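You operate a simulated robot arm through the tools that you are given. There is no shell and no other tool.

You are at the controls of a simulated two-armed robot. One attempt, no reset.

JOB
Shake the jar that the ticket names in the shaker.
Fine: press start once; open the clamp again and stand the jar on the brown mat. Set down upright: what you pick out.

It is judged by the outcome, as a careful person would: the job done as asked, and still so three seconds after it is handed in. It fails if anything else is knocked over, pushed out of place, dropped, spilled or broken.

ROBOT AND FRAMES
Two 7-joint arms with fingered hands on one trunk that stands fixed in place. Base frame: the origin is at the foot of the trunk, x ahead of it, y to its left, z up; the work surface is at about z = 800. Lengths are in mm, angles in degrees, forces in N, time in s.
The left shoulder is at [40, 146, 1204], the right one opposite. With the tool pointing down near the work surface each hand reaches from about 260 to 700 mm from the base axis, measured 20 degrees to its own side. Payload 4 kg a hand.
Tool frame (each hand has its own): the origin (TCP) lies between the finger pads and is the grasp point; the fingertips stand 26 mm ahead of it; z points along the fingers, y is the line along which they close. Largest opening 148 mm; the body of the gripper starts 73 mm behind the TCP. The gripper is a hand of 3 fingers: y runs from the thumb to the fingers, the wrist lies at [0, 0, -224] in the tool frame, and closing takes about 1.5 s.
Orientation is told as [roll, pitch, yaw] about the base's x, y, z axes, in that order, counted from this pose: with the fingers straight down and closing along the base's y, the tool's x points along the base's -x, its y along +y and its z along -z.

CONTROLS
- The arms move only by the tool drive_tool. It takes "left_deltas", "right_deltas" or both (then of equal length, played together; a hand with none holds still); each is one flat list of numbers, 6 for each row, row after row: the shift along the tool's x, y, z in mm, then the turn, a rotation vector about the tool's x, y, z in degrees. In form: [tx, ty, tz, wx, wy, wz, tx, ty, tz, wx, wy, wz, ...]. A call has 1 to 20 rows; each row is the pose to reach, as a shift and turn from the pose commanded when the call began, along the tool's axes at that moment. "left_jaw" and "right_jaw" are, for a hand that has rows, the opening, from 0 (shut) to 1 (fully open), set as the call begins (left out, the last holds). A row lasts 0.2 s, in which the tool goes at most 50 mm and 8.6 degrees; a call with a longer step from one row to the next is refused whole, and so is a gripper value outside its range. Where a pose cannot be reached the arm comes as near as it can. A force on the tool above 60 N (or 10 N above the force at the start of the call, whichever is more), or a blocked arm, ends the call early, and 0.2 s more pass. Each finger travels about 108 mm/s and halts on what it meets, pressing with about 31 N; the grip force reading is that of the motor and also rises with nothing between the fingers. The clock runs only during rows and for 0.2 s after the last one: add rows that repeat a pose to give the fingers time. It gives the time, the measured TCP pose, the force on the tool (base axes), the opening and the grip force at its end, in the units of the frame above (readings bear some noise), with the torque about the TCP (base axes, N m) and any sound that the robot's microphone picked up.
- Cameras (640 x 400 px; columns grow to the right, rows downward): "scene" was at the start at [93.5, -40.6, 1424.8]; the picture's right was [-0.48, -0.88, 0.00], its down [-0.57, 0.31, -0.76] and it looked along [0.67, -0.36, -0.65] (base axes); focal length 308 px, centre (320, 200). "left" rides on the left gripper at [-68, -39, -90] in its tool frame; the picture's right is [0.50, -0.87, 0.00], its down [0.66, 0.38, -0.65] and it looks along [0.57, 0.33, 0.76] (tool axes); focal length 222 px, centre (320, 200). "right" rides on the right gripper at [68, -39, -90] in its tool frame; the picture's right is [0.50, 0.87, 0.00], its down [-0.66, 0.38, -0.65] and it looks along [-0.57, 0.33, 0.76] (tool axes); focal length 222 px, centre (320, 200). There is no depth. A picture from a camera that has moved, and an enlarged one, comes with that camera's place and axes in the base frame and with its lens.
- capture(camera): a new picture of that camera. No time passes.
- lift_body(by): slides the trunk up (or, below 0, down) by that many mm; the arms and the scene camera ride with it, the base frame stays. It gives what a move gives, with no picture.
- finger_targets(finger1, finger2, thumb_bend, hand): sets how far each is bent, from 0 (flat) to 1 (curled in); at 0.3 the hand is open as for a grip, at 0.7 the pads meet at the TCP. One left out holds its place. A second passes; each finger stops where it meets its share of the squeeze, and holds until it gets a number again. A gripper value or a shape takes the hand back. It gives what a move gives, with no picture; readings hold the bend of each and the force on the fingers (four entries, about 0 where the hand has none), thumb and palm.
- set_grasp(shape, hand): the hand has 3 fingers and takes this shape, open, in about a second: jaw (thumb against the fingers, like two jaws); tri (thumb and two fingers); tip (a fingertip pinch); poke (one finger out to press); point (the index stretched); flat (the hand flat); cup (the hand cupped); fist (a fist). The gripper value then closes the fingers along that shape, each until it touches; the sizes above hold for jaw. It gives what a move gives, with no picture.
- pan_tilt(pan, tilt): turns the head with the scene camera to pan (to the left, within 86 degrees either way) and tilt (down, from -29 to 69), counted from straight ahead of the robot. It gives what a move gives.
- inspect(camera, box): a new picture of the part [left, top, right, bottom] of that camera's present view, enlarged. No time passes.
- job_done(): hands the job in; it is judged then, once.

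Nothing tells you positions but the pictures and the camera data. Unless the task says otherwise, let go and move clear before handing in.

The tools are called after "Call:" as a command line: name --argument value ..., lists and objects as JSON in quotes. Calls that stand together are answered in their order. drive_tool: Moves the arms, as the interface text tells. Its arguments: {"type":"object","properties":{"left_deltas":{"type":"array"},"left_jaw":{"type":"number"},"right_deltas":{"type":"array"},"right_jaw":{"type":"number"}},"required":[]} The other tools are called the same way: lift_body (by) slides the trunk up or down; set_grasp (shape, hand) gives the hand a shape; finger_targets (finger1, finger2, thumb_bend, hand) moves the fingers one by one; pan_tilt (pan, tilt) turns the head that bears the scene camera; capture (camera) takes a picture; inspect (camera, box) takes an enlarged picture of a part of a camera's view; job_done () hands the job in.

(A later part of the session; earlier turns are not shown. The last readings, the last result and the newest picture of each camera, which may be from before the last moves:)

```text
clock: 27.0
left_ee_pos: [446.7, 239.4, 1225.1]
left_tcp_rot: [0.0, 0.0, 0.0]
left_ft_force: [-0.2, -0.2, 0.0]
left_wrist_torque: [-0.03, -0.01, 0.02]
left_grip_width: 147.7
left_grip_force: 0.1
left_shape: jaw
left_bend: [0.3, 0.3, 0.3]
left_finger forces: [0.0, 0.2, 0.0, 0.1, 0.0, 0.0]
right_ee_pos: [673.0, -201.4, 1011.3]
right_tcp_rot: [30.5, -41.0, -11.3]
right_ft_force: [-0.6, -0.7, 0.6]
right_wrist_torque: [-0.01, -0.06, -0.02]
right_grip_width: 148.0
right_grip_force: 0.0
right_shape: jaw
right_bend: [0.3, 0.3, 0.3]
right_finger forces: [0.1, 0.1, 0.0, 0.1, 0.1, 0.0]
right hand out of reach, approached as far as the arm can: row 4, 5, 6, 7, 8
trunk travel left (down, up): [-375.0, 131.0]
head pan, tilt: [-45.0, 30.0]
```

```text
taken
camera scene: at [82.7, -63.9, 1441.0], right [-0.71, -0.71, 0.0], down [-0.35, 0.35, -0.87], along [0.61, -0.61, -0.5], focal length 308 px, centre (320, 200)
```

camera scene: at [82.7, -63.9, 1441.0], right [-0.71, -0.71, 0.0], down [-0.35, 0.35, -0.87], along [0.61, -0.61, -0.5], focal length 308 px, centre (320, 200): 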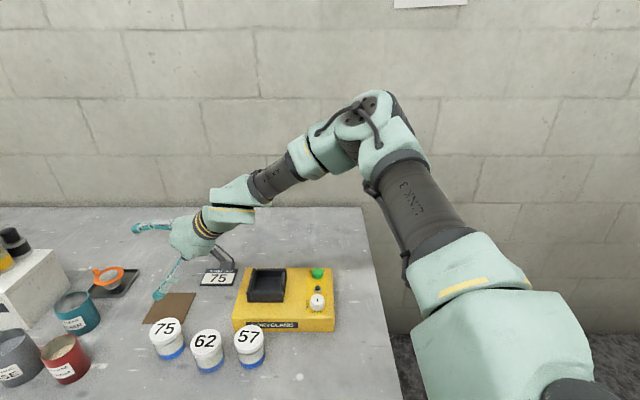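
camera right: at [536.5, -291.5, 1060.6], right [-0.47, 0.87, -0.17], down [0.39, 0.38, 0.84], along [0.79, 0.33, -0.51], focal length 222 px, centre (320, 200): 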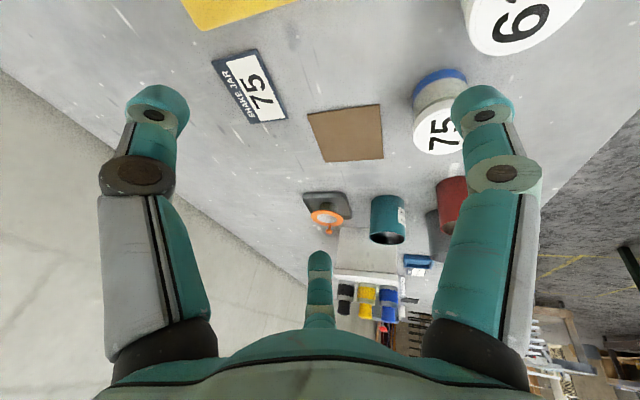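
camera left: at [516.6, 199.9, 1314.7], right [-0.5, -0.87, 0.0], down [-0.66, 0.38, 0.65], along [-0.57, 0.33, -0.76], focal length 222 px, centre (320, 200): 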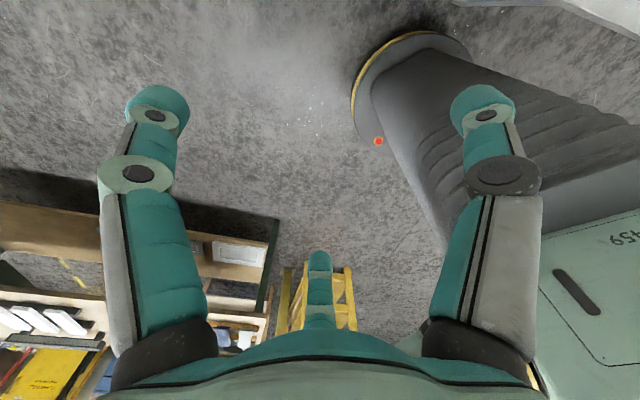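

The tilt gains reach, but the left arm's starting pose shows that these arms can also reach across the middle, so a better posture must exist. I'll return to a level hand near the body, move the left arm further away, and try to bring the right hand into the mirror of that pose.

Call:
drive_tool --right_deltas '[11, 19, -31, 3.6, 6.2, 0, 23, 38, -62, 7.2, 12.4, 0, 34, 58, -93, 10.7, 18.6, 0, 45, 77, -124, 14.3, 24.8, 0, 56, 96, -155, 17.9, 31, 0, 68, 115, -187, 21.5, 37.2, 0, 79, 134, -218, 25, 43.3, 0, 79, 134, -218, 25, 43.3, 0]' --left_deltas '[0, 15, -9, 0, 0, 0, 0, 30, -18, 0, 0, 0, 0, 45, -27, 0, 0, 0, 0, 60, -36, 0, 0, 0, 0, 75, -45, 0, 0, 0, 0, 90, -54, 0, 0, 0, 0, 105, -63, 0, 0, 0, 0, 105, -63, 0, 0, 0]'

Call:
drive_tool --right_deltas '[0, 30, -10, 0, 0, 0, 0, 60, -20, 0, 0, 0, 0, 90, -30, 0, 0, 0, 0, 120, -40, 0, 0, 0, 0, 150, -50, 0, 0, 0, 0, 180, -60, 0, 0, 0, 0, 210, -70, 0, 0, 0, 0, 210, -70, 0, 0, 0]'

Call:
capture --camera "scene"

```text
clock: 28.8
left_ee_pos: [447.8, 344.1, 1287.3]
left_tcp_rot: [0.0, 0.0, 0.1]
left_ft_force: [-0.6, -0.8, 0.2]
left_wrist_torque: [-0.03, 0.0, 0.0]
left_grip_width: 147.9
left_grip_force: 0.0
left_shape: jaw
left_bend: [0.3, 0.3, 0.3]
left_finger forces: [0.0, 0.0, 0.0, 0.1, 0.0, 0.0]
right_ee_pos: [448.1, -148.6, 1148.1]
right_tcp_rot: [0.1, -0.1, 0.0]
right_ft_force: [0.2, 0.5, 0.1]
right_wrist_torque: [0.02, -0.03, -0.01]
right_grip_width: 147.9
right_grip_force: 0.0
right_shape: jaw
right_bend: [0.3, 0.3, 0.3]
right_finger forces: [0.1, 0.0, 0.0, 0.0, 0.1, 0.1]
trunk travel left (down, up): [-375.0, 131.0]
head pan, tilt: [-45.0, 30.0]
```

```text
clock: 30.6
left_ee_pos: [448.2, 344.4, 1286.2]
left_tcp_rot: [0.0, 0.0, 0.0]
left_ft_force: [-0.1, -0.1, 0.5]
left_wrist_torque: [-0.01, 0.0, -0.02]
left_grip_width: 147.9
left_grip_force: 0.0
left_shape: jaw
left_bend: [0.3, 0.3, 0.3]
left_finger forces: [0.1, 0.0, 0.0, 0.0, 0.0, 0.0]
right_ee_pos: [426.4, -138.9, 1193.3]
right_tcp_rot: [0.1, -0.1, 0.0]
right_ft_force: [0.0, 0.3, 0.3]
right_wrist_torque: [0.0, 0.01, 0.01]
right_grip_width: 147.9
right_grip_force: 0.0
right_shape: jaw
right_bend: [0.3, 0.3, 0.3]
right_finger forces: [0.0, 0.0, 0.0, 0.1, 0.1, 0.1]
right hand out of reach, approached as far as the arm can: row 1, 2, 3, 4, 5, 6, 7, 8
trunk travel left (down, up): [-375.0, 131.0]
head pan, tilt: [-45.0, 30.0]
```

```text
taken
camera scene: at [83.1, -63.6, 1441.0], right [-0.71, -0.71, 0.0], down [-0.35, 0.35, -0.87], along [0.61, -0.61, -0.5], focal length 308 px, centre (320, 200)
```

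scene: 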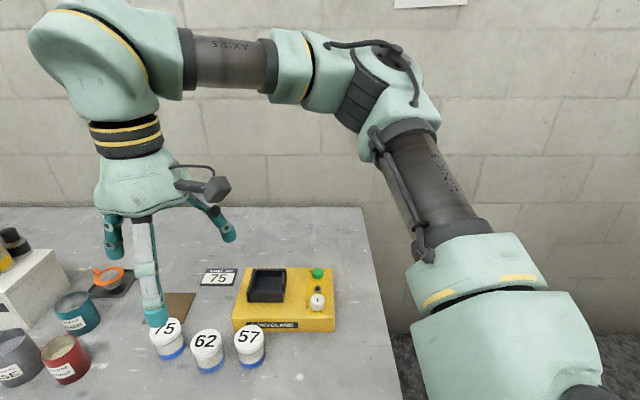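

The right hand stops at y = -139 with the elbow out to the side. I'll look at how the left arm is folded for comparison.

Call:
pan_tilt --pan 45 --tilt 20

Call:
capture --camera "scene"

Call:
pan_tilt --pan -70 --tilt 25

Call:
capture --camera "scene"

```text
clock: 32.3
left_ee_pos: [447.1, 345.8, 1287.7]
left_tcp_rot: [0.0, 0.0, 0.1]
left_ft_force: [-0.3, 0.1, 0.1]
left_wrist_torque: [-0.01, 0.0, 0.01]
left_grip_width: 147.9
left_grip_force: 0.0
left_shape: jaw
left_bend: [0.3, 0.3, 0.3]
left_finger forces: [0.1, 0.0, 0.0, 0.1, 0.0, 0.0]
right_ee_pos: [426.7, -138.9, 1193.9]
right_tcp_rot: [0.0, 0.0, 0.1]
right_ft_force: [0.3, 0.4, 0.4]
right_wrist_torque: [-0.01, 0.01, 0.01]
right_grip_width: 147.9
right_grip_force: 0.1
right_shape: jaw
right_bend: [0.3, 0.3, 0.3]
right_finger forces: [0.0, 0.0, 0.0, 0.0, 0.0, 0.1]
trunk travel left (down, up): [-375.0, 131.0]
head pan, tilt: [45.0, 20.0]
```

```text
taken
camera scene: at [85.2, 66.1, 1457.0], right [0.71, -0.71, 0.0], down [-0.24, -0.24, -0.94], along [0.66, 0.66, -0.34], focal length 308 px, centre (320, 200)
```

scene: 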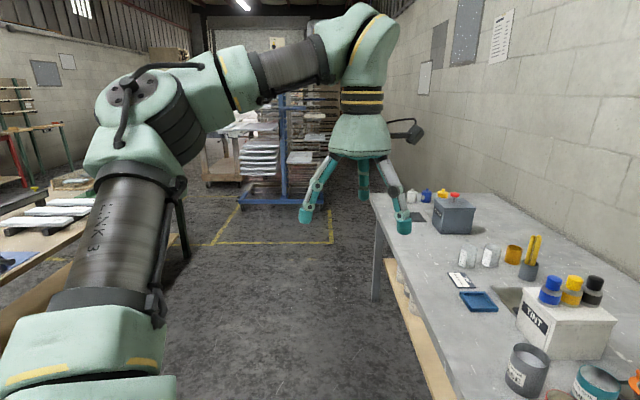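

```text
clock: 34.2
left_ee_pos: [447.4, 344.8, 1287.5]
left_tcp_rot: [-0.1, 0.1, 0.1]
left_ft_force: [0.0, -0.5, -1.4]
left_wrist_torque: [0.02, 0.01, 0.0]
left_grip_width: 148.1
left_grip_force: 0.0
left_shape: jaw
left_bend: [0.3, 0.3, 0.3]
left_finger forces: [0.0, 0.1, 0.0, 0.0, 0.0, 0.0]
right_ee_pos: [427.1, -139.2, 1193.8]
right_tcp_rot: [0.0, -0.2, 0.0]
right_ft_force: [-0.7, 0.4, 0.2]
right_wrist_torque: [0.03, 0.0, -0.04]
right_grip_width: 147.8
right_grip_force: 0.0
right_shape: jaw
right_bend: [0.3, 0.3, 0.3]
right_finger forces: [0.1, 0.0, 0.0, 0.0, 0.0, 0.1]
trunk travel left (down, up): [-375.0, 131.0]
head pan, tilt: [-70.0, 25.0]
```

```text
taken
camera scene: at [50.9, -86.3, 1448.9], right [-0.94, -0.34, 0.0], down [-0.15, 0.4, -0.91], along [0.31, -0.85, -0.42], focal length 308 px, centre (320, 200)
```

scene: 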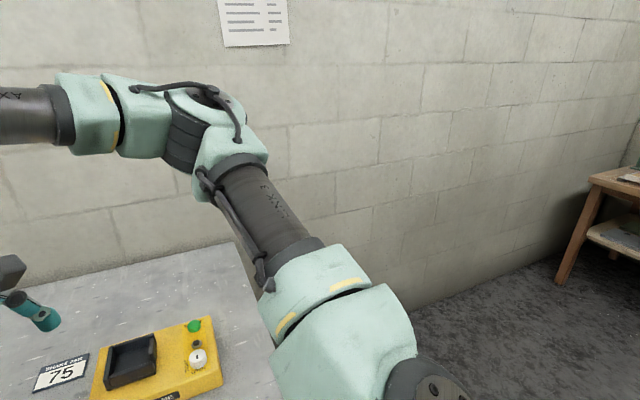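

The left arm started far across the middle, so I'll move it back partway and compare how its elbow follows; that tells me whether the right arm is in a poor posture.

Call:
drive_tool --left_deltas '[0, -35, 5, 0, 0, 0, 0, -70, 10, 0, 0, 0, 0, -105, 15, 0, 0, 0, 0, -140, 20, 0, 0, 0, 0, -175, 25, 0, 0, 0, 0, -210, 30, 0, 0, 0, 0, -225, 35, 0, 0, 0, 0, -225, 35, 0, 0, 0]'

Call:
pan_tilt --pan 40 --tilt 20

Call:
capture --camera "scene"

```text
clock: 36.0
left_ee_pos: [445.1, 118.3, 1253.2]
left_tcp_rot: [-0.1, 0.0, 0.2]
left_ft_force: [-0.4, 0.8, -0.4]
left_wrist_torque: [0.01, 0.01, 0.0]
left_grip_width: 148.0
left_grip_force: 0.0
left_shape: jaw
left_bend: [0.3, 0.3, 0.3]
left_finger forces: [0.1, 0.1, 0.0, 0.0, 0.0, 0.0]
right_ee_pos: [426.5, -139.4, 1194.0]
right_tcp_rot: [0.0, -0.2, 0.0]
right_ft_force: [-0.3, 0.4, 0.3]
right_wrist_torque: [-0.02, 0.0, 0.01]
right_grip_width: 148.0
right_grip_force: 0.0
right_shape: jaw
right_bend: [0.3, 0.3, 0.3]
right_finger forces: [0.0, 0.0, 0.1, 0.0, 0.0, 0.0]
trunk travel left (down, up): [-375.0, 131.0]
head pan, tilt: [-70.0, 25.0]
```

```text
clock: 37.9
left_ee_pos: [446.9, 119.1, 1251.8]
left_tcp_rot: [0.0, 0.0, 0.1]
left_ft_force: [-0.5, 0.7, 0.7]
left_wrist_torque: [-0.01, -0.01, 0.02]
left_grip_width: 147.9
left_grip_force: 0.2
left_shape: jaw
left_bend: [0.3, 0.3, 0.3]
left_finger forces: [0.0, 0.1, 0.1, 0.0, 0.0, 0.0]
right_ee_pos: [426.6, -138.0, 1193.3]
right_tcp_rot: [0.0, -0.1, 0.0]
right_ft_force: [-0.2, -0.7, -0.2]
right_wrist_torque: [0.02, 0.0, 0.0]
right_grip_width: 148.0
right_grip_force: 0.1
right_shape: jaw
right_bend: [0.3, 0.3, 0.3]
right_finger forces: [0.0, 0.1, 0.0, 0.0, 0.0, 0.0]
trunk travel left (down, up): [-375.0, 131.0]
head pan, tilt: [40.0, 20.0]
```

```text
taken
camera scene: at [90.7, 60.0, 1457.0], right [0.64, -0.77, 0.0], down [-0.26, -0.22, -0.94], along [0.72, 0.6, -0.34], focal length 308 px, centre (320, 200)
```

scene: 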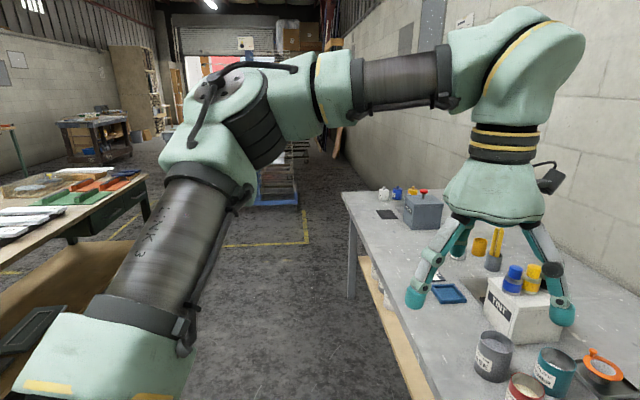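

The left arm manages this with its elbow higher. I'll send the left arm back out and take the right hand up first, then inward, to see whether it can copy that posture.

Call:
drive_tool --left_deltas '[0, 35, -5, 0, 0, 0, 0, 70, -10, 0, 0, 0, 0, 105, -15, 0, 0, 0, 0, 140, -20, 0, 0, 0, 0, 175, -25, 0, 0, 0, 0, 210, -30, 0, 0, 0, 0, 225, -35, 0, 0, 0, 0, 225, -35, 0, 0, 0]' --right_deltas '[0, -5, -35, 0, 0, 0, 0, -10, -70, 0, 0, 0, 0, -15, -100, 0, 0, 0, -5, 15, -100, 0, 0, 0, -10, 45, -95, 0, 0, 0, -15, 75, -90, 0, 0, 0, -20, 100, -85, 0, 0, 0, -20, 100, -85, 0, 0, 0]'

Call:
pan_tilt --pan -40 --tilt 20

Call:
capture --camera "scene"

```text
clock: 39.7
left_ee_pos: [447.2, 347.3, 1287.6]
left_tcp_rot: [0.1, 0.0, 0.1]
left_ft_force: [0.6, 0.3, -0.1]
left_wrist_torque: [0.05, 0.04, -0.03]
left_grip_width: 147.7
left_grip_force: 0.1
left_shape: jaw
left_bend: [0.3, 0.3, 0.3]
left_finger forces: [0.0, 0.1, 0.0, 0.0, 0.0, 0.0]
right_ee_pos: [411.5, -159.1, 1282.5]
right_tcp_rot: [0.1, -0.1, -0.1]
right_ft_force: [-0.6, 0.2, -0.3]
right_wrist_torque: [0.01, -0.02, 0.01]
right_grip_width: 147.7
right_grip_force: 0.1
right_shape: jaw
right_bend: [0.3, 0.3, 0.3]
right_finger forces: [0.0, 0.1, 0.0, 0.0, 0.1, 0.0]
right hand out of reach, approached as far as the arm can: row 1, 2, 3, 4, 5, 6, 7, 8
trunk travel left (down, up): [-375.0, 131.0]
head pan, tilt: [40.0, 20.0]
```

```text
clock: 41.2
left_ee_pos: [446.7, 347.7, 1287.0]
left_tcp_rot: [0.0, -0.1, 0.1]
left_ft_force: [0.4, -0.4, -0.6]
left_wrist_torque: [0.0, 0.0, 0.01]
left_grip_width: 147.8
left_grip_force: 0.0
left_shape: jaw
left_bend: [0.3, 0.3, 0.3]
left_finger forces: [0.0, 0.1, 0.0, 0.1, 0.1, 0.0]
right_ee_pos: [411.8, -160.1, 1282.8]
right_tcp_rot: [0.1, 0.0, -0.1]
right_ft_force: [-0.7, -1.0, 0.3]
right_wrist_torque: [0.0, 0.01, 0.01]
right_grip_width: 147.9
right_grip_force: 0.1
right_shape: jaw
right_bend: [0.3, 0.3, 0.3]
right_finger forces: [0.0, 0.1, 0.0, 0.0, 0.0, 0.0]
trunk travel left (down, up): [-375.0, 131.0]
head pan, tilt: [-40.0, 20.0]
```

```text
taken
camera scene: at [90.7, -59.5, 1457.0], right [-0.64, -0.77, 0.0], down [-0.26, 0.22, -0.94], along [0.72, -0.6, -0.34], focal length 308 px, centre (320, 200)
```

scene: 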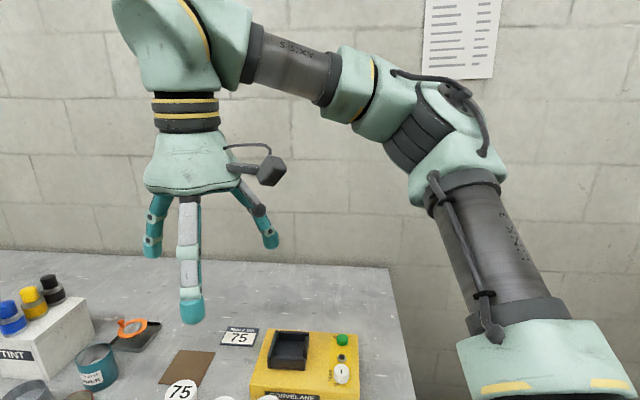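

The right elbow hangs further outward than the left one did, so its posture has drifted. I'll take the right hand back to its starting pose and look at its elbow there.

Call:
drive_tool --right_deltas '[8, -40, 10, 0, 0, 0, 16, -80, 30, 0, 0, 0, 24, -120, 50, 0, 0, 0, 32, -160, 75, 0, 0, 0, 40, -200, 100, 0, 0, 0, 40, -240, 125, 0, 0, 0, 40, -280, 159, 0, 0, 0, 40, -280, 159, 0, 0, 0]'

Call:
capture --camera "scene"

```text
refused: row 7 steps farther than a row can; nothing moved
```

```text
taken
camera scene: at [90.7, -59.5, 1457.0], right [-0.64, -0.77, 0.0], down [-0.26, 0.22, -0.94], along [0.72, -0.6, -0.34], focal length 308 px, centre (320, 200)
```

scene: 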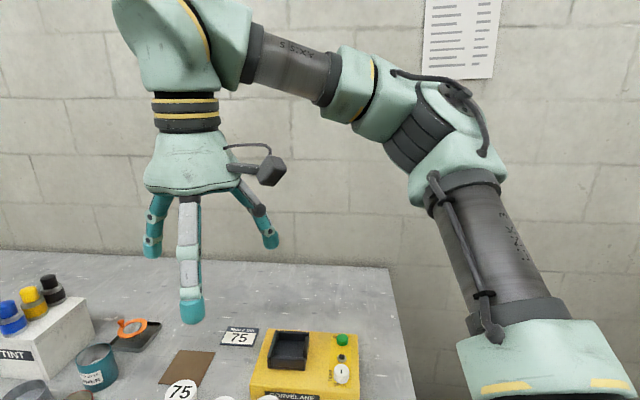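

Call:
drive_tool --right_deltas '[5, -37, 15, 0, 0, 0, 10, -74, 32, 0, 0, 0, 15, -111, 50, 0, 0, 0, 20, -148, 70, 0, 0, 0, 25, -185, 90, 0, 0, 0, 30, -222, 112, 0, 0, 0, 35, -258, 136, 0, 0, 0, 40, -280, 159, 0, 0, 0, 40, -280, 159, 0, 0, 0]'

Call:
pan_tilt --pan -60 --tilt 20

Call:
capture --camera "scene"

```text
clock: 43.2
left_ee_pos: [448.1, 347.4, 1287.1]
left_tcp_rot: [-0.1, -0.1, 0.0]
left_ft_force: [-0.4, 0.4, -0.2]
left_wrist_torque: [-0.01, 0.04, 0.02]
left_grip_width: 148.0
left_grip_force: 0.1
left_shape: jaw
left_bend: [0.3, 0.3, 0.3]
left_finger forces: [0.0, 0.0, 0.0, 0.1, 0.1, 0.0]
right_ee_pos: [376.5, -439.0, 1114.6]
right_tcp_rot: [0.0, -0.2, 0.1]
right_ft_force: [0.1, -0.1, -0.3]
right_wrist_torque: [-0.03, -0.01, 0.01]
right_grip_width: 147.9
right_grip_force: 0.0
right_shape: jaw
right_bend: [0.3, 0.3, 0.3]
right_finger forces: [0.1, 0.0, 0.0, 0.0, 0.0, 0.0]
trunk travel left (down, up): [-375.0, 131.0]
head pan, tilt: [-40.0, 20.0]
```

```text
clock: 44.1
left_ee_pos: [447.4, 347.1, 1288.0]
left_tcp_rot: [0.0, 0.0, 0.1]
left_ft_force: [0.2, -0.2, -0.3]
left_wrist_torque: [0.02, 0.02, 0.02]
left_grip_width: 147.8
left_grip_force: 0.1
left_shape: jaw
left_bend: [0.3, 0.3, 0.3]
left_finger forces: [0.0, 0.1, 0.0, 0.0, 0.0, 0.0]
right_ee_pos: [377.0, -439.3, 1114.6]
right_tcp_rot: [0.0, -0.1, -0.1]
right_ft_force: [-0.7, -0.4, -1.6]
right_wrist_torque: [0.01, -0.03, 0.02]
right_grip_width: 148.0
right_grip_force: 0.1
right_shape: jaw
right_bend: [0.3, 0.3, 0.3]
right_finger forces: [0.1, 0.1, 0.1, 0.0, 0.0, 0.0]
trunk travel left (down, up): [-375.0, 131.0]
head pan, tilt: [-60.0, 20.0]
```

```text
taken
camera scene: at [65.9, -80.5, 1457.0], right [-0.87, -0.5, 0.0], down [-0.17, 0.3, -0.94], along [0.47, -0.81, -0.34], focal length 308 px, centre (320, 200)
```

scene: 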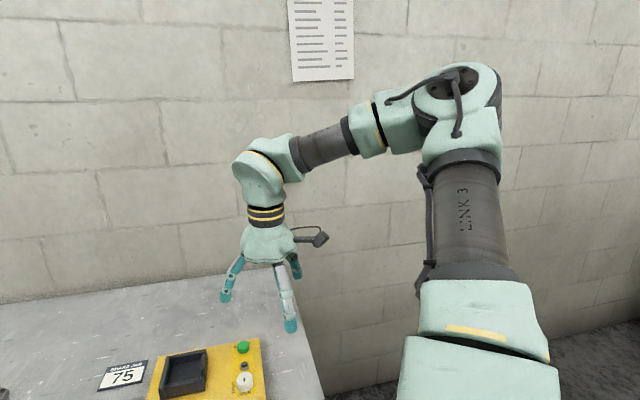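

I now think the right arm's shoulder joint is at the end of its range in this posture. I'll look down at the shoulder to see how it is mounted.

Call:
pan_tilt --pan -80 --tilt 60

Call:
capture --camera "scene"

Call:
pan_tilt --pan 80 --tilt 60

Call:
capture --camera "scene"

```text
clock: 45.1
left_ee_pos: [446.8, 347.8, 1287.3]
left_tcp_rot: [0.0, -0.1, 0.1]
left_ft_force: [-0.8, 0.4, 0.1]
left_wrist_torque: [-0.02, -0.03, -0.05]
left_grip_width: 148.0
left_grip_force: 0.1
left_shape: jaw
left_bend: [0.3, 0.3, 0.3]
left_finger forces: [0.0, 0.0, 0.1, 0.0, 0.0, 0.0]
right_ee_pos: [376.8, -439.5, 1114.2]
right_tcp_rot: [-0.1, -0.1, 0.1]
right_ft_force: [0.4, -0.1, -0.9]
right_wrist_torque: [0.0, -0.03, -0.01]
right_grip_width: 148.0
right_grip_force: 0.0
right_shape: jaw
right_bend: [0.3, 0.3, 0.3]
right_finger forces: [0.0, 0.0, 0.1, 0.0, 0.0, 0.1]
trunk travel left (down, up): [-375.0, 131.0]
head pan, tilt: [-80.0, 60.0]
```

```text
taken
camera scene: at [30.9, -65.5, 1398.9], right [-0.98, -0.17, 0.0], down [-0.15, 0.85, -0.5], along [0.09, -0.49, -0.87], focal length 308 px, centre (320, 200)
```

scene: 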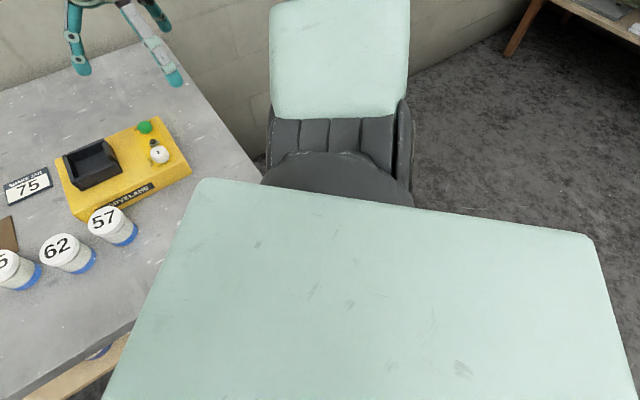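

```text
clock: 47.6
left_ee_pos: [447.3, 346.0, 1288.0]
left_tcp_rot: [0.0, 0.0, 0.1]
left_ft_force: [0.4, 0.4, 1.0]
left_wrist_torque: [-0.04, 0.01, -0.02]
left_grip_width: 147.9
left_grip_force: 0.0
left_shape: jaw
left_bend: [0.3, 0.3, 0.3]
left_finger forces: [0.1, 0.0, 0.0, 0.1, 0.0, 0.0]
right_ee_pos: [376.8, -440.4, 1113.9]
right_tcp_rot: [0.0, -0.2, 0.0]
right_ft_force: [0.0, -0.2, -0.3]
right_wrist_torque: [0.01, 0.02, -0.01]
right_grip_width: 147.9
right_grip_force: 0.1
right_shape: jaw
right_bend: [0.3, 0.3, 0.3]
right_finger forces: [0.0, 0.0, 0.1, 0.0, 0.0, 0.1]
trunk travel left (down, up): [-375.0, 131.0]
head pan, tilt: [80.0, 60.0]
```

```text
taken
camera scene: at [30.8, 65.8, 1398.9], right [0.98, -0.17, 0.0], down [-0.15, -0.85, -0.5], along [0.09, 0.49, -0.87], focal length 308 px, centre (320, 200)
```

scene: 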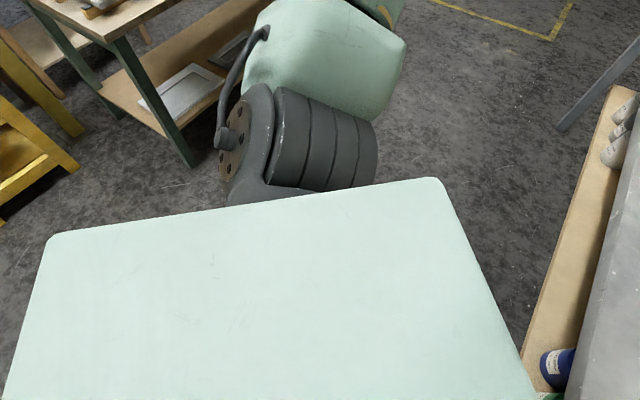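

The trunk hides the mount, so I'll test directly instead: move to a clear spot near the robot and then straight down, to see whether the shoulder can pitch lower.

Call:
drive_tool --right_deltas '[0, 40, 14, 0, 0, 0, 0, 80, 28, 0, 0, 0, 0, 120, 42, 0, 0, 0, 0, 160, 56, 0, 0, 0, 0, 200, 70, 0, 0, 0, -5, 240, 85, 0, 0, 0, -10, 270, 100, 0, 0, 0, -13, 290, 114, 0, 0, 0, -13, 290, 114, 0, 0, 0]'

Call:
drive_tool --right_deltas '[0, 0, 35, 0, 0, 0, 0, 0, 70, 0, 0, 0, 0, 0, 100, 0, 0, 0, 0, 0, 130, 0, 0, 0, 0, 0, 130, 0, 0, 0]'

Call:
pan_tilt --pan -45 --tilt 30

Call:
capture --camera "scene"

```text
clock: 49.6
left_ee_pos: [445.4, 346.8, 1287.1]
left_tcp_rot: [-0.1, 0.0, 0.1]
left_ft_force: [-0.5, 0.0, 0.2]
left_wrist_torque: [0.0, -0.01, -0.01]
left_grip_width: 148.0
left_grip_force: 0.0
left_shape: jaw
left_bend: [0.3, 0.3, 0.3]
left_finger forces: [0.0, 0.0, 0.0, 0.1, 0.0, 0.0]
right_ee_pos: [391.1, -150.1, 999.8]
right_tcp_rot: [0.1, -0.1, 0.0]
right_ft_force: [0.2, 0.1, -0.3]
right_wrist_torque: [-0.02, -0.01, 0.0]
right_grip_width: 147.9
right_grip_force: 0.1
right_shape: jaw
right_bend: [0.3, 0.3, 0.3]
right_finger forces: [0.0, 0.1, 0.1, 0.0, 0.0, 0.0]
trunk travel left (down, up): [-375.0, 131.0]
head pan, tilt: [80.0, 60.0]
```

```text
clock: 50.8
left_ee_pos: [445.7, 347.2, 1287.7]
left_tcp_rot: [-0.1, 0.1, 0.0]
left_ft_force: [-0.7, 0.0, -0.1]
left_wrist_torque: [0.01, 0.0, 0.0]
left_grip_width: 147.9
left_grip_force: 0.0
left_shape: jaw
left_bend: [0.3, 0.3, 0.3]
left_finger forces: [0.0, 0.0, 0.0, 0.1, 0.0, 0.0]
right_ee_pos: [382.1, -191.5, 906.1]
right_tcp_rot: [0.1, -0.1, 0.0]
right_ft_force: [0.0, -0.9, -0.2]
right_wrist_torque: [0.0, 0.0, -0.04]
right_grip_width: 148.0
right_grip_force: 0.0
right_shape: jaw
right_bend: [0.3, 0.3, 0.3]
right_finger forces: [0.0, 0.1, 0.1, 0.0, 0.0, 0.1]
right hand out of reach, approached as far as the arm can: row 2, 3, 4, 5
trunk travel left (down, up): [-375.0, 131.0]
head pan, tilt: [80.0, 60.0]
```

```text
clock: 52.8
left_ee_pos: [447.1, 347.7, 1288.4]
left_tcp_rot: [0.0, 0.0, 0.1]
left_ft_force: [-0.3, 0.7, 0.5]
left_wrist_torque: [0.03, 0.02, 0.03]
left_grip_width: 147.6
left_grip_force: 0.1
left_shape: jaw
left_bend: [0.3, 0.3, 0.3]
left_finger forces: [0.0, 0.0, 0.1, 0.1, 0.1, 0.0]
right_ee_pos: [382.8, -190.1, 906.7]
right_tcp_rot: [0.1, -0.1, 0.0]
right_ft_force: [-0.4, 0.3, 1.1]
right_wrist_torque: [0.01, -0.01, 0.0]
right_grip_width: 148.0
right_grip_force: 0.0
right_shape: jaw
right_bend: [0.3, 0.3, 0.3]
right_finger forces: [0.1, 0.0, 0.1, 0.1, 0.0, 0.1]
trunk travel left (down, up): [-375.0, 131.0]
head pan, tilt: [-45.0, 30.0]
```

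```text
taken
camera scene: at [83.3, -63.6, 1441.0], right [-0.71, -0.71, 0.0], down [-0.35, 0.35, -0.87], along [0.61, -0.61, -0.5], focal length 308 px, centre (320, 200)
```

scene: 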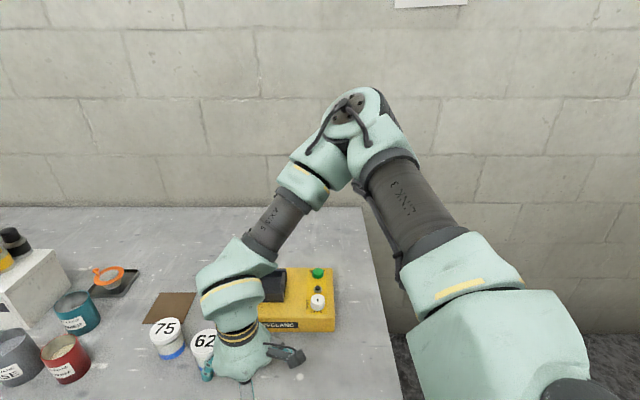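

The elbow always stops at the same point. To compare, I'll give the left arm the mirror-image of that move, in the free space on the left, and see whether it stops there too.

Call:
drive_tool --left_deltas '[-13, -13, 36, 0, 0, 0, -26, -26, 72, 0, 0, 0, -39, -39, 108, 0, 0, 0, -52, -52, 144, 0, 0, 0, -65, -65, 180, 0, 0, 0, -78, -78, 216, 0, 0, 0, -91, -91, 252, 0, 0, 0, -104, -102, 287, 0, 0, 0, -126, -116, 287, 0, 0, 0, -147, -130, 287, 0, 0, 0, -168, -144, 287, 0, 0, 0, -189, -158, 287, 0, 0, 0, -189, -158, 287, 0, 0, 0]'

Call:
pan_tilt --pan 45 --tilt 30

Call:
capture --camera "scene"

```text
clock: 55.6
left_ee_pos: [637.7, 185.1, 1002.1]
left_tcp_rot: [-0.1, 0.0, 0.1]
left_ft_force: [0.1, 0.7, 0.3]
left_wrist_torque: [0.0, 0.0, 0.01]
left_grip_width: 147.5
left_grip_force: 0.1
left_shape: jaw
left_bend: [0.3, 0.3, 0.3]
left_finger forces: [0.0, 0.0, 0.0, 0.1, 0.1, 0.1]
right_ee_pos: [381.3, -188.9, 905.7]
right_tcp_rot: [0.1, -0.1, -0.1]
right_ft_force: [0.6, 0.6, -0.4]
right_wrist_torque: [-0.03, 0.01, -0.03]
right_grip_width: 148.0
right_grip_force: 0.1
right_shape: jaw
right_bend: [0.3, 0.3, 0.3]
right_finger forces: [0.1, 0.0, 0.0, 0.1, 0.0, 0.1]
trunk travel left (down, up): [-375.0, 131.0]
head pan, tilt: [-45.0, 30.0]
```

```text
clock: 57.3
left_ee_pos: [637.4, 186.9, 1001.0]
left_tcp_rot: [0.1, 0.0, 0.0]
left_ft_force: [0.1, 0.2, 0.2]
left_wrist_torque: [-0.01, -0.01, -0.03]
left_grip_width: 147.8
left_grip_force: 0.1
left_shape: jaw
left_bend: [0.3, 0.3, 0.3]
left_finger forces: [0.0, 0.1, 0.0, 0.1, 0.0, 0.0]
right_ee_pos: [381.3, -190.7, 906.5]
right_tcp_rot: [0.2, -0.1, 0.0]
right_ft_force: [0.1, 0.3, -0.2]
right_wrist_torque: [0.01, 0.01, 0.03]
right_grip_width: 147.6
right_grip_force: 0.0
right_shape: jaw
right_bend: [0.3, 0.3, 0.3]
right_finger forces: [0.2, 0.1, 0.1, 0.0, 0.0, 0.1]
trunk travel left (down, up): [-375.0, 131.0]
head pan, tilt: [45.0, 30.0]
```

```text
taken
camera scene: at [83.3, 64.1, 1441.0], right [0.71, -0.71, 0.0], down [-0.35, -0.35, -0.87], along [0.61, 0.61, -0.5], focal length 308 px, centre (320, 200)
```

scene: 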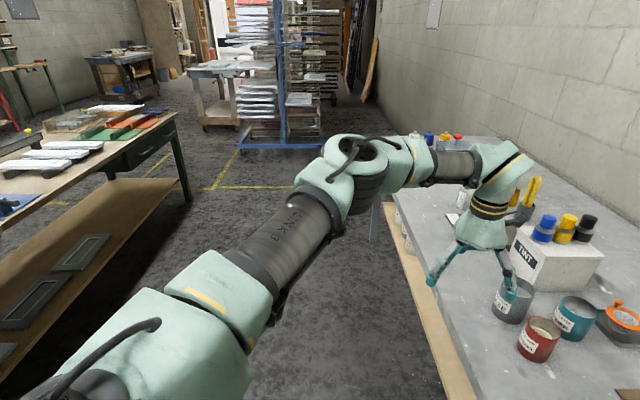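

The left arm does this easily, so the right arm's posture is the issue. I'll put the left arm at the mirror of the right arm's earlier stopping pose to compare their elbows directly.

Call:
drive_tool --left_deltas '[22, 15, 4, 0, 0, 0, 43, 29, 8, 0, 0, 0, 65, 44, 12, 0, 0, 0, 86, 59, 15, 0, 0, 0, 86, 59, 15, 0, 0, 0]' --right_deltas '[-42, -14, -20, 0, 0, 0, -84, -28, -40, 0, 0, 0, -126, -42, -60, 0, 0, 0, -169, -56, -80, 0, 0, 0, -169, -56, -80, 0, 0, 0]'

Call:
capture --camera "scene"

Call:
pan_tilt --pan -45 --tilt 30

Call:
capture --camera "scene"

```text
clock: 58.5
left_ee_pos: [550.3, 246.1, 984.2]
left_tcp_rot: [0.0, 0.0, 0.2]
left_ft_force: [0.2, 0.1, 1.1]
left_wrist_torque: [-0.02, 0.03, -0.03]
left_grip_width: 147.8
left_grip_force: 0.1
left_shape: jaw
left_bend: [0.3, 0.3, 0.3]
left_finger forces: [0.0, 0.1, 0.1, 0.1, 0.1, 0.0]
right_ee_pos: [551.6, -247.0, 986.8]
right_tcp_rot: [0.1, -0.1, -0.1]
right_ft_force: [-0.5, 0.0, -0.3]
right_wrist_torque: [0.0, 0.03, -0.02]
right_grip_width: 147.8
right_grip_force: 0.1
right_shape: jaw
right_bend: [0.3, 0.3, 0.3]
right_finger forces: [0.0, 0.0, 0.1, 0.0, 0.0, 0.0]
trunk travel left (down, up): [-375.0, 131.0]
head pan, tilt: [45.0, 30.0]
```

```text
taken
camera scene: at [83.2, 63.7, 1441.0], right [0.71, -0.71, 0.0], down [-0.35, -0.35, -0.87], along [0.61, 0.61, -0.5], focal length 308 px, centre (320, 200)
```

scene: 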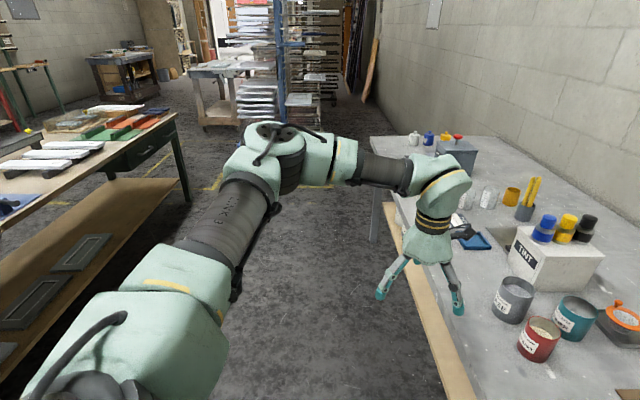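

```text
clock: 60.1
left_ee_pos: [552.8, 246.1, 984.3]
left_tcp_rot: [-0.1, 0.0, 0.1]
left_ft_force: [0.2, 0.0, 0.6]
left_wrist_torque: [0.0, -0.01, -0.02]
left_grip_width: 148.1
left_grip_force: 0.0
left_shape: jaw
left_bend: [0.3, 0.3, 0.3]
left_finger forces: [0.0, 0.0, 0.0, 0.0, 0.0, 0.1]
right_ee_pos: [551.5, -246.0, 985.8]
right_tcp_rot: [0.2, -0.1, 0.0]
right_ft_force: [0.1, -0.5, -0.2]
right_wrist_torque: [0.02, 0.0, -0.01]
right_grip_width: 148.1
right_grip_force: 0.1
right_shape: jaw
right_bend: [0.3, 0.3, 0.3]
right_finger forces: [0.1, 0.0, 0.0, 0.0, 0.0, 0.0]
trunk travel left (down, up): [-375.0, 131.0]
head pan, tilt: [-45.0, 30.0]
```

```text
taken
camera scene: at [83.4, -63.7, 1441.0], right [-0.71, -0.71, 0.0], down [-0.35, 0.35, -0.87], along [0.61, -0.61, -0.5], focal length 308 px, centre (320, 200)
```

scene: 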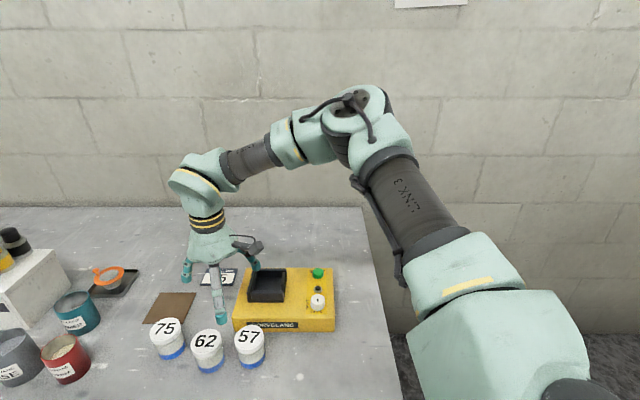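

The comparison suggests the right shoulder is in a flipped posture: the left arm shows a cable on the upper link that the right arm does not, and the right elbow stops where the left one passes. I'll unflip it well away from the table: back to the start pose, trunk up, then stretch the arm out to the right off the table, and pass it downward.

Call:
drive_tool --right_deltas '[25, -28, -18, 0, 0, 0, 50, -55, -37, 0, 0, 0, 75, -83, -55, 0, 0, 0, 99, -111, -74, 0, 0, 0, 124, -139, -92, 0, 0, 0, 149, -166, -111, 0, 0, 0, 174, -194, -129, 0, 0, 0, 174, -194, -129, 0, 0, 0]'

Call:
lift_body --by 130

Call:
pan_tilt --pan -86 --tilt 35

Call:
capture --camera "scene"

```text
clock: 61.9
left_ee_pos: [551.4, 246.6, 984.2]
left_tcp_rot: [-0.1, 0.0, 0.1]
left_ft_force: [0.4, -0.1, 0.0]
left_wrist_torque: [0.01, 0.02, -0.01]
left_grip_width: 147.7
left_grip_force: 0.0
left_shape: jaw
left_bend: [0.3, 0.3, 0.3]
left_finger forces: [0.0, 0.0, 0.0, 0.1, 0.0, 0.0]
right_ee_pos: [375.8, -441.4, 1112.9]
right_tcp_rot: [0.1, 0.0, 0.0]
right_ft_force: [0.8, 1.2, -0.5]
right_wrist_torque: [0.05, 0.02, 0.02]
right_grip_width: 147.9
right_grip_force: 0.1
right_shape: jaw
right_bend: [0.3, 0.3, 0.3]
right_finger forces: [0.1, 0.0, 0.0, 0.1, 0.1, 0.0]
trunk travel left (down, up): [-375.0, 131.0]
head pan, tilt: [-45.0, 30.0]
```

```text
clock: 63.5
left_ee_pos: [550.1, 246.2, 1115.7]
left_tcp_rot: [0.0, 0.0, 0.1]
left_ft_force: [-0.4, 0.6, -0.6]
left_wrist_torque: [0.02, 0.02, -0.02]
left_grip_width: 147.8
left_grip_force: 0.0
left_shape: jaw
left_bend: [0.3, 0.3, 0.3]
left_finger forces: [0.0, 0.1, 0.0, 0.0, 0.0, 0.0]
right_ee_pos: [374.7, -439.8, 1242.7]
right_tcp_rot: [0.0, -0.1, 0.0]
right_ft_force: [0.1, 1.1, 0.1]
right_wrist_torque: [0.03, 0.0, 0.03]
right_grip_width: 148.1
right_grip_force: 0.0
right_shape: jaw
right_bend: [0.3, 0.3, 0.3]
right_finger forces: [0.0, 0.0, 0.1, 0.1, 0.0, 0.1]
trunk travel left (down, up): [-505.0, 1.0]
head pan, tilt: [-45.0, 30.0]
```

```text
clock: 64.6
left_ee_pos: [550.7, 247.2, 1114.1]
left_tcp_rot: [0.0, 0.0, 0.1]
left_ft_force: [0.8, 0.4, 1.3]
left_wrist_torque: [0.02, 0.0, 0.02]
left_grip_width: 148.0
left_grip_force: 0.1
left_shape: jaw
left_bend: [0.3, 0.3, 0.3]
left_finger forces: [0.0, 0.0, 0.0, 0.0, 0.1, 0.1]
right_ee_pos: [376.2, -439.7, 1244.0]
right_tcp_rot: [-0.1, -0.1, 0.1]
right_ft_force: [0.4, 0.3, -0.3]
right_wrist_torque: [-0.02, 0.0, -0.05]
right_grip_width: 147.8
right_grip_force: 0.0
right_shape: jaw
right_bend: [0.3, 0.3, 0.3]
right_finger forces: [0.0, 0.0, 0.0, 0.0, 0.0, 0.0]
trunk travel left (down, up): [-505.0, 1.0]
head pan, tilt: [-85.9, 35.0]
```

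```text
taken
camera scene: at [25.6, -87.6, 1563.2], right [-1.0, -0.07, 0.0], down [-0.04, 0.57, -0.82], along [0.06, -0.82, -0.57], focal length 308 px, centre (320, 200)
```

scene: 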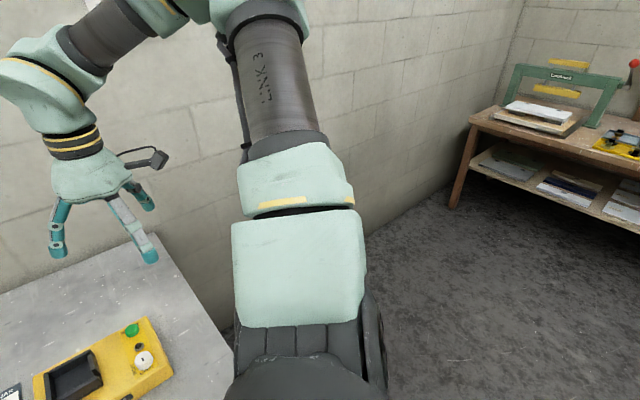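

The shoulder is visible and the wall is well clear of the arm's reach. I'll now stretch the arm out to the right, off the table.

Call:
drive_tool --right_deltas '[29, -35, -6, 0, 0, 0, 59, -70, -12, 0, 0, 0, 88, -105, -18, 0, 0, 0, 117, -140, -24, 0, 0, 0, 147, -175, -30, 0, 0, 0, 176, -210, -36, 0, 0, 0, 206, -237, -41, 0, 0, 0, 236, -265, -46, 0, 0, 0, 266, -293, -51, 0, 0, 0, 296, -320, -56, 0, 0, 0, 296, -320, -56, 0, 0, 0]'

Call:
capture --camera "scene"

```text
clock: 67.0
left_ee_pos: [552.1, 246.4, 1114.5]
left_tcp_rot: [-0.1, 0.1, 0.1]
left_ft_force: [0.0, 0.0, -0.1]
left_wrist_torque: [-0.01, 0.0, 0.0]
left_grip_width: 147.9
left_grip_force: 0.0
left_shape: jaw
left_bend: [0.3, 0.3, 0.3]
left_finger forces: [0.1, 0.1, 0.1, 0.0, 0.0, 0.1]
right_ee_pos: [78.4, -759.1, 1293.5]
right_tcp_rot: [0.1, 0.0, 0.1]
right_ft_force: [-0.8, -0.2, 0.8]
right_wrist_torque: [0.01, 0.0, -0.04]
right_grip_width: 147.9
right_grip_force: 0.0
right_shape: jaw
right_bend: [0.3, 0.3, 0.3]
right_finger forces: [0.0, 0.1, 0.0, 0.1, 0.0, 0.0]
trunk travel left (down, up): [-505.0, 1.0]
head pan, tilt: [-85.9, 35.0]
```

```text
taken
camera scene: at [25.5, -87.5, 1563.2], right [-1.0, -0.07, 0.0], down [-0.04, 0.57, -0.82], along [0.06, -0.82, -0.57], focal length 308 px, centre (320, 200)
```

scene: 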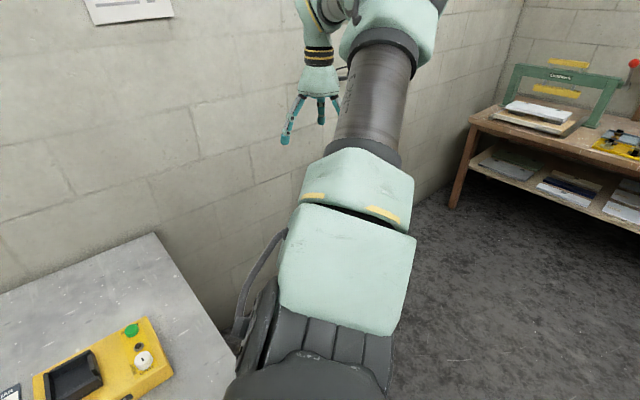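

The cable on the upper link sits on the forward side here, the opposite of the left arm, which confirms the flip. I'll move the hand down in small steps so that the upper arm passes through straight-out.

Call:
drive_tool --right_deltas '[-3, -10, 37, 0, 0, 0, -6, -20, 74, 0, 0, 0, -9, -30, 111, 0, 0, 0, -11, -40, 148, 0, 0, 0, -14, -50, 184, 0, 0, 0, -14, -50, 184, 0, 0, 0]'

Call:
capture --camera "scene"

```text
clock: 68.4
left_ee_pos: [550.7, 246.6, 1115.0]
left_tcp_rot: [-0.1, 0.0, 0.2]
left_ft_force: [-0.7, -0.7, 0.2]
left_wrist_torque: [-0.04, -0.02, 0.03]
left_grip_width: 148.0
left_grip_force: 0.1
left_shape: jaw
left_bend: [0.3, 0.3, 0.3]
left_finger forces: [0.0, 0.1, 0.0, 0.1, 0.0, 0.0]
right_ee_pos: [94.2, -807.4, 1113.7]
right_tcp_rot: [0.0, -0.2, 0.0]
right_ft_force: [-0.4, 0.8, -0.2]
right_wrist_torque: [0.02, 0.0, -0.01]
right_grip_width: 148.1
right_grip_force: 0.0
right_shape: jaw
right_bend: [0.3, 0.3, 0.3]
right_finger forces: [0.0, 0.1, 0.0, 0.1, 0.1, 0.0]
trunk travel left (down, up): [-505.0, 1.0]
head pan, tilt: [-85.9, 35.0]
```

```text
taken
camera scene: at [25.3, -87.0, 1563.2], right [-1.0, -0.07, 0.0], down [-0.04, 0.57, -0.82], along [0.06, -0.82, -0.57], focal length 308 px, centre (320, 200)
```

scene: 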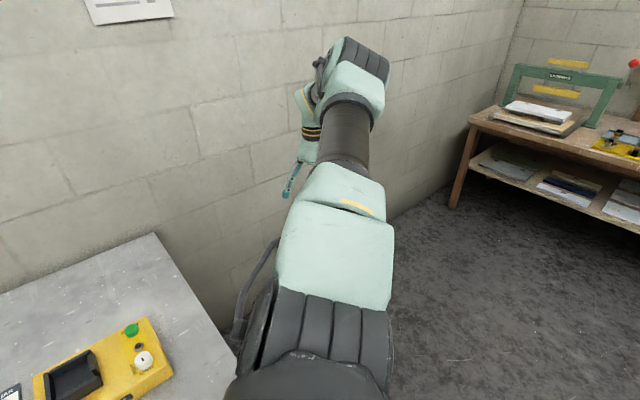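

The upper arm is now about 20 degrees from straight-out, moving in the right plane. I'll continue down.

Call:
drive_tool --right_deltas '[-3, 4, 39, 0, 0, 0, -6, 8, 78, 0, 0, 0, -10, 13, 117, 0, 0, 0, -13, 17, 155, 0, 0, 0, -16, 22, 193, 0, 0, 0, -16, 22, 193, 0, 0, 0]'

Call:
capture --camera "scene"

```text
clock: 69.8
left_ee_pos: [551.5, 248.0, 1116.1]
left_tcp_rot: [0.0, 0.1, 0.2]
left_ft_force: [0.4, -0.8, 0.3]
left_wrist_torque: [0.0, -0.02, 0.01]
left_grip_width: 147.9
left_grip_force: 0.1
left_shape: jaw
left_bend: [0.3, 0.3, 0.3]
left_finger forces: [0.0, 0.1, 0.1, 0.1, 0.1, 0.0]
right_ee_pos: [111.3, -788.6, 920.7]
right_tcp_rot: [0.1, -0.2, 0.0]
right_ft_force: [-0.1, 0.7, -0.2]
right_wrist_torque: [0.0, -0.05, -0.01]
right_grip_width: 147.9
right_grip_force: 0.1
right_shape: jaw
right_bend: [0.3, 0.3, 0.3]
right_finger forces: [0.0, 0.0, 0.1, 0.0, 0.0, 0.0]
trunk travel left (down, up): [-505.0, 1.0]
head pan, tilt: [-85.9, 35.0]
```

```text
taken
camera scene: at [25.2, -87.2, 1563.2], right [-1.0, -0.07, 0.0], down [-0.04, 0.57, -0.82], along [0.06, -0.82, -0.57], focal length 308 px, centre (320, 200)
```

scene: 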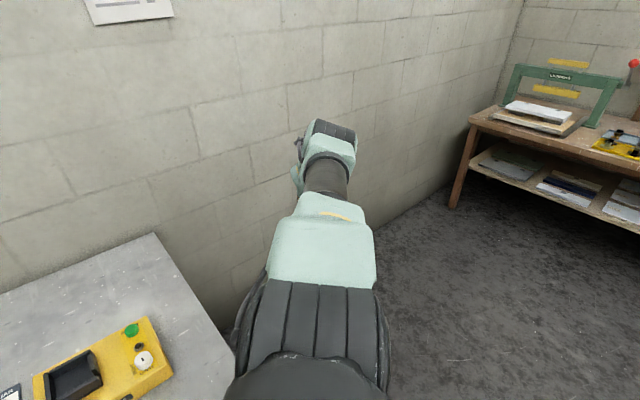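

The upper arm is now pointing straight out, right at the crossover. I'll keep going down past it.

Call:
drive_tool --right_deltas '[-4, 14, 34, 0, 0, 0, -8, 28, 67, 0, 0, 0, -12, 42, 100, 0, 0, 0, -16, 56, 132, 0, 0, 0, -20, 70, 162, 0, 0, 0, -24, 95, 195, 0, 0, 0, -28, 120, 228, 0, 0, 0, -28, 120, 228, 0, 0, 0]'

Call:
capture --camera "scene"

```text
clock: 71.6
left_ee_pos: [551.1, 246.0, 1114.9]
left_tcp_rot: [0.0, 0.0, 0.0]
left_ft_force: [0.0, 0.2, 0.1]
left_wrist_torque: [0.0, -0.04, 0.01]
left_grip_width: 147.9
left_grip_force: 0.1
left_shape: jaw
left_bend: [0.3, 0.3, 0.3]
left_finger forces: [0.0, 0.1, 0.0, 0.0, 0.1, 0.1]
right_ee_pos: [136.5, -670.8, 689.6]
right_tcp_rot: [0.0, -0.1, 0.0]
right_ft_force: [0.2, -0.2, -0.2]
right_wrist_torque: [0.01, -0.02, -0.04]
right_grip_width: 147.8
right_grip_force: 0.1
right_shape: jaw
right_bend: [0.3, 0.3, 0.3]
right_finger forces: [0.0, 0.0, 0.0, 0.0, 0.1, 0.0]
trunk travel left (down, up): [-505.0, 1.0]
head pan, tilt: [-85.9, 35.0]
```

```text
taken
camera scene: at [25.3, -87.8, 1563.2], right [-1.0, -0.07, 0.0], down [-0.04, 0.57, -0.82], along [0.06, -0.82, -0.57], focal length 308 px, centre (320, 200)
```

scene: 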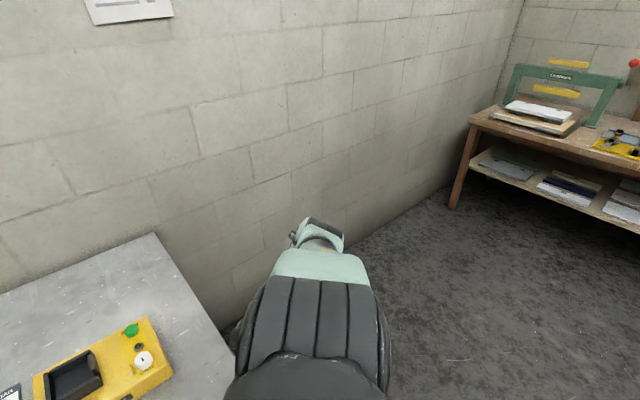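

The upper arm now points outward and down, so it has crossed over. Next I'll swing it forward around the outside of the table, keeping off the table edge.

Call:
drive_tool --right_deltas '[-28, -12, -27, 0, 0, 0, -57, -24, -55, 0, 0, 0, -85, -37, -82, 0, 0, 0, -113, -49, -110, 0, 0, 0, -133, -49, -142, 0, 0, 0, -153, -49, -175, 0, 0, 0, -173, -49, -207, 0, 0, 0, -193, -49, -240, 0, 0, 0, -193, -49, -240, 0, 0, 0]'

Call:
capture --camera "scene"

```text
clock: 73.6
left_ee_pos: [551.0, 246.4, 1114.2]
left_tcp_rot: [0.0, 0.0, 0.2]
left_ft_force: [0.1, 1.0, -0.6]
left_wrist_torque: [0.03, -0.03, 0.01]
left_grip_width: 147.9
left_grip_force: 0.0
left_shape: jaw
left_bend: [0.3, 0.3, 0.3]
left_finger forces: [0.0, 0.0, 0.0, 0.0, 0.1, 0.0]
right_ee_pos: [330.9, -717.2, 934.7]
right_tcp_rot: [0.0, -0.1, 0.0]
right_ft_force: [0.2, 0.6, -0.3]
right_wrist_torque: [0.02, 0.0, 0.01]
right_grip_width: 147.8
right_grip_force: 0.1
right_shape: jaw
right_bend: [0.3, 0.3, 0.3]
right_finger forces: [0.0, 0.0, 0.0, 0.0, 0.1, 0.1]
trunk travel left (down, up): [-505.0, 1.0]
head pan, tilt: [-85.9, 35.0]
```

```text
taken
camera scene: at [25.2, -87.9, 1563.1], right [-1.0, -0.07, 0.0], down [-0.04, 0.57, -0.82], along [0.06, -0.82, -0.57], focal length 308 px, centre (320, 200)
```

scene: 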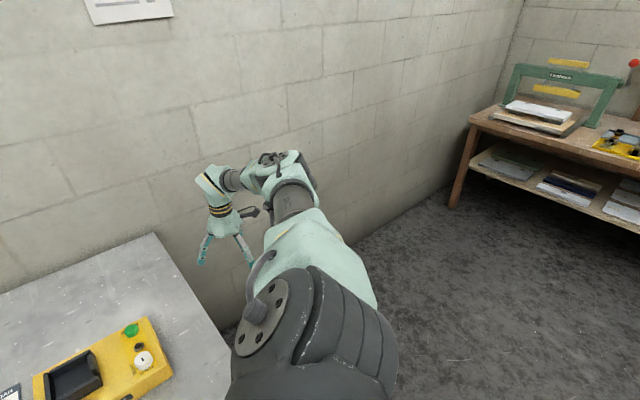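

The shoulder cap has started to rotate round toward the good side. I'll continue bringing the hand inward and up.

Call:
drive_tool --right_deltas '[-14, 19, -29, 0, 0, 0, -28, 39, -58, 0, 0, 0, -41, 58, -87, 0, 0, 0, -55, 78, -116, 0, 0, 0, -69, 97, -145, 0, 0, 0, -69, 125, -169, 0, 0, 0, -69, 153, -193, 0, 0, 0, -69, 181, -217, 0, 0, 0, -69, 209, -241, 0, 0, 0, -69, 237, -265, 0, 0, 0, -69, 237, -265, 0, 0, 0]'

Call:
capture --camera "scene"

```text
clock: 76.0
left_ee_pos: [551.3, 246.4, 1114.9]
left_tcp_rot: [-0.1, 0.0, 0.1]
left_ft_force: [-0.1, -0.8, -1.2]
left_wrist_torque: [-0.03, -0.02, -0.02]
left_grip_width: 147.9
left_grip_force: 0.0
left_shape: jaw
left_bend: [0.3, 0.3, 0.3]
left_finger forces: [0.0, 0.1, 0.1, 0.0, 0.0, 0.0]
right_ee_pos: [399.3, -477.1, 1199.5]
right_tcp_rot: [0.0, -0.1, 0.0]
right_ft_force: [1.0, -0.5, -0.3]
right_wrist_torque: [0.02, 0.02, 0.0]
right_grip_width: 148.0
right_grip_force: 0.1
right_shape: jaw
right_bend: [0.3, 0.3, 0.3]
right_finger forces: [0.0, 0.0, 0.1, 0.0, 0.0, 0.0]
trunk travel left (down, up): [-505.0, 1.0]
head pan, tilt: [-85.9, 35.0]
```

```text
taken
camera scene: at [25.5, -88.1, 1563.1], right [-1.0, -0.07, 0.0], down [-0.04, 0.57, -0.82], along [0.06, -0.82, -0.57], focal length 308 px, centre (320, 200)
```

scene: 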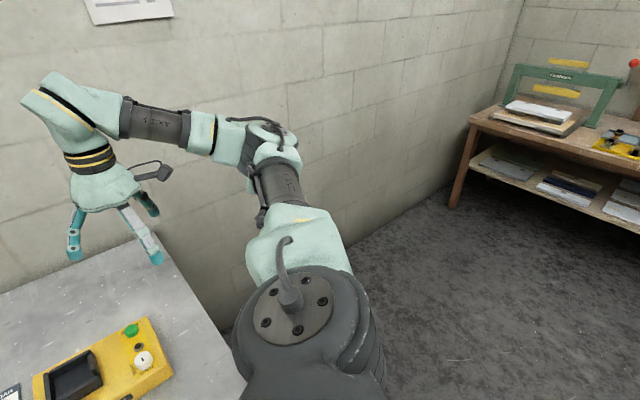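

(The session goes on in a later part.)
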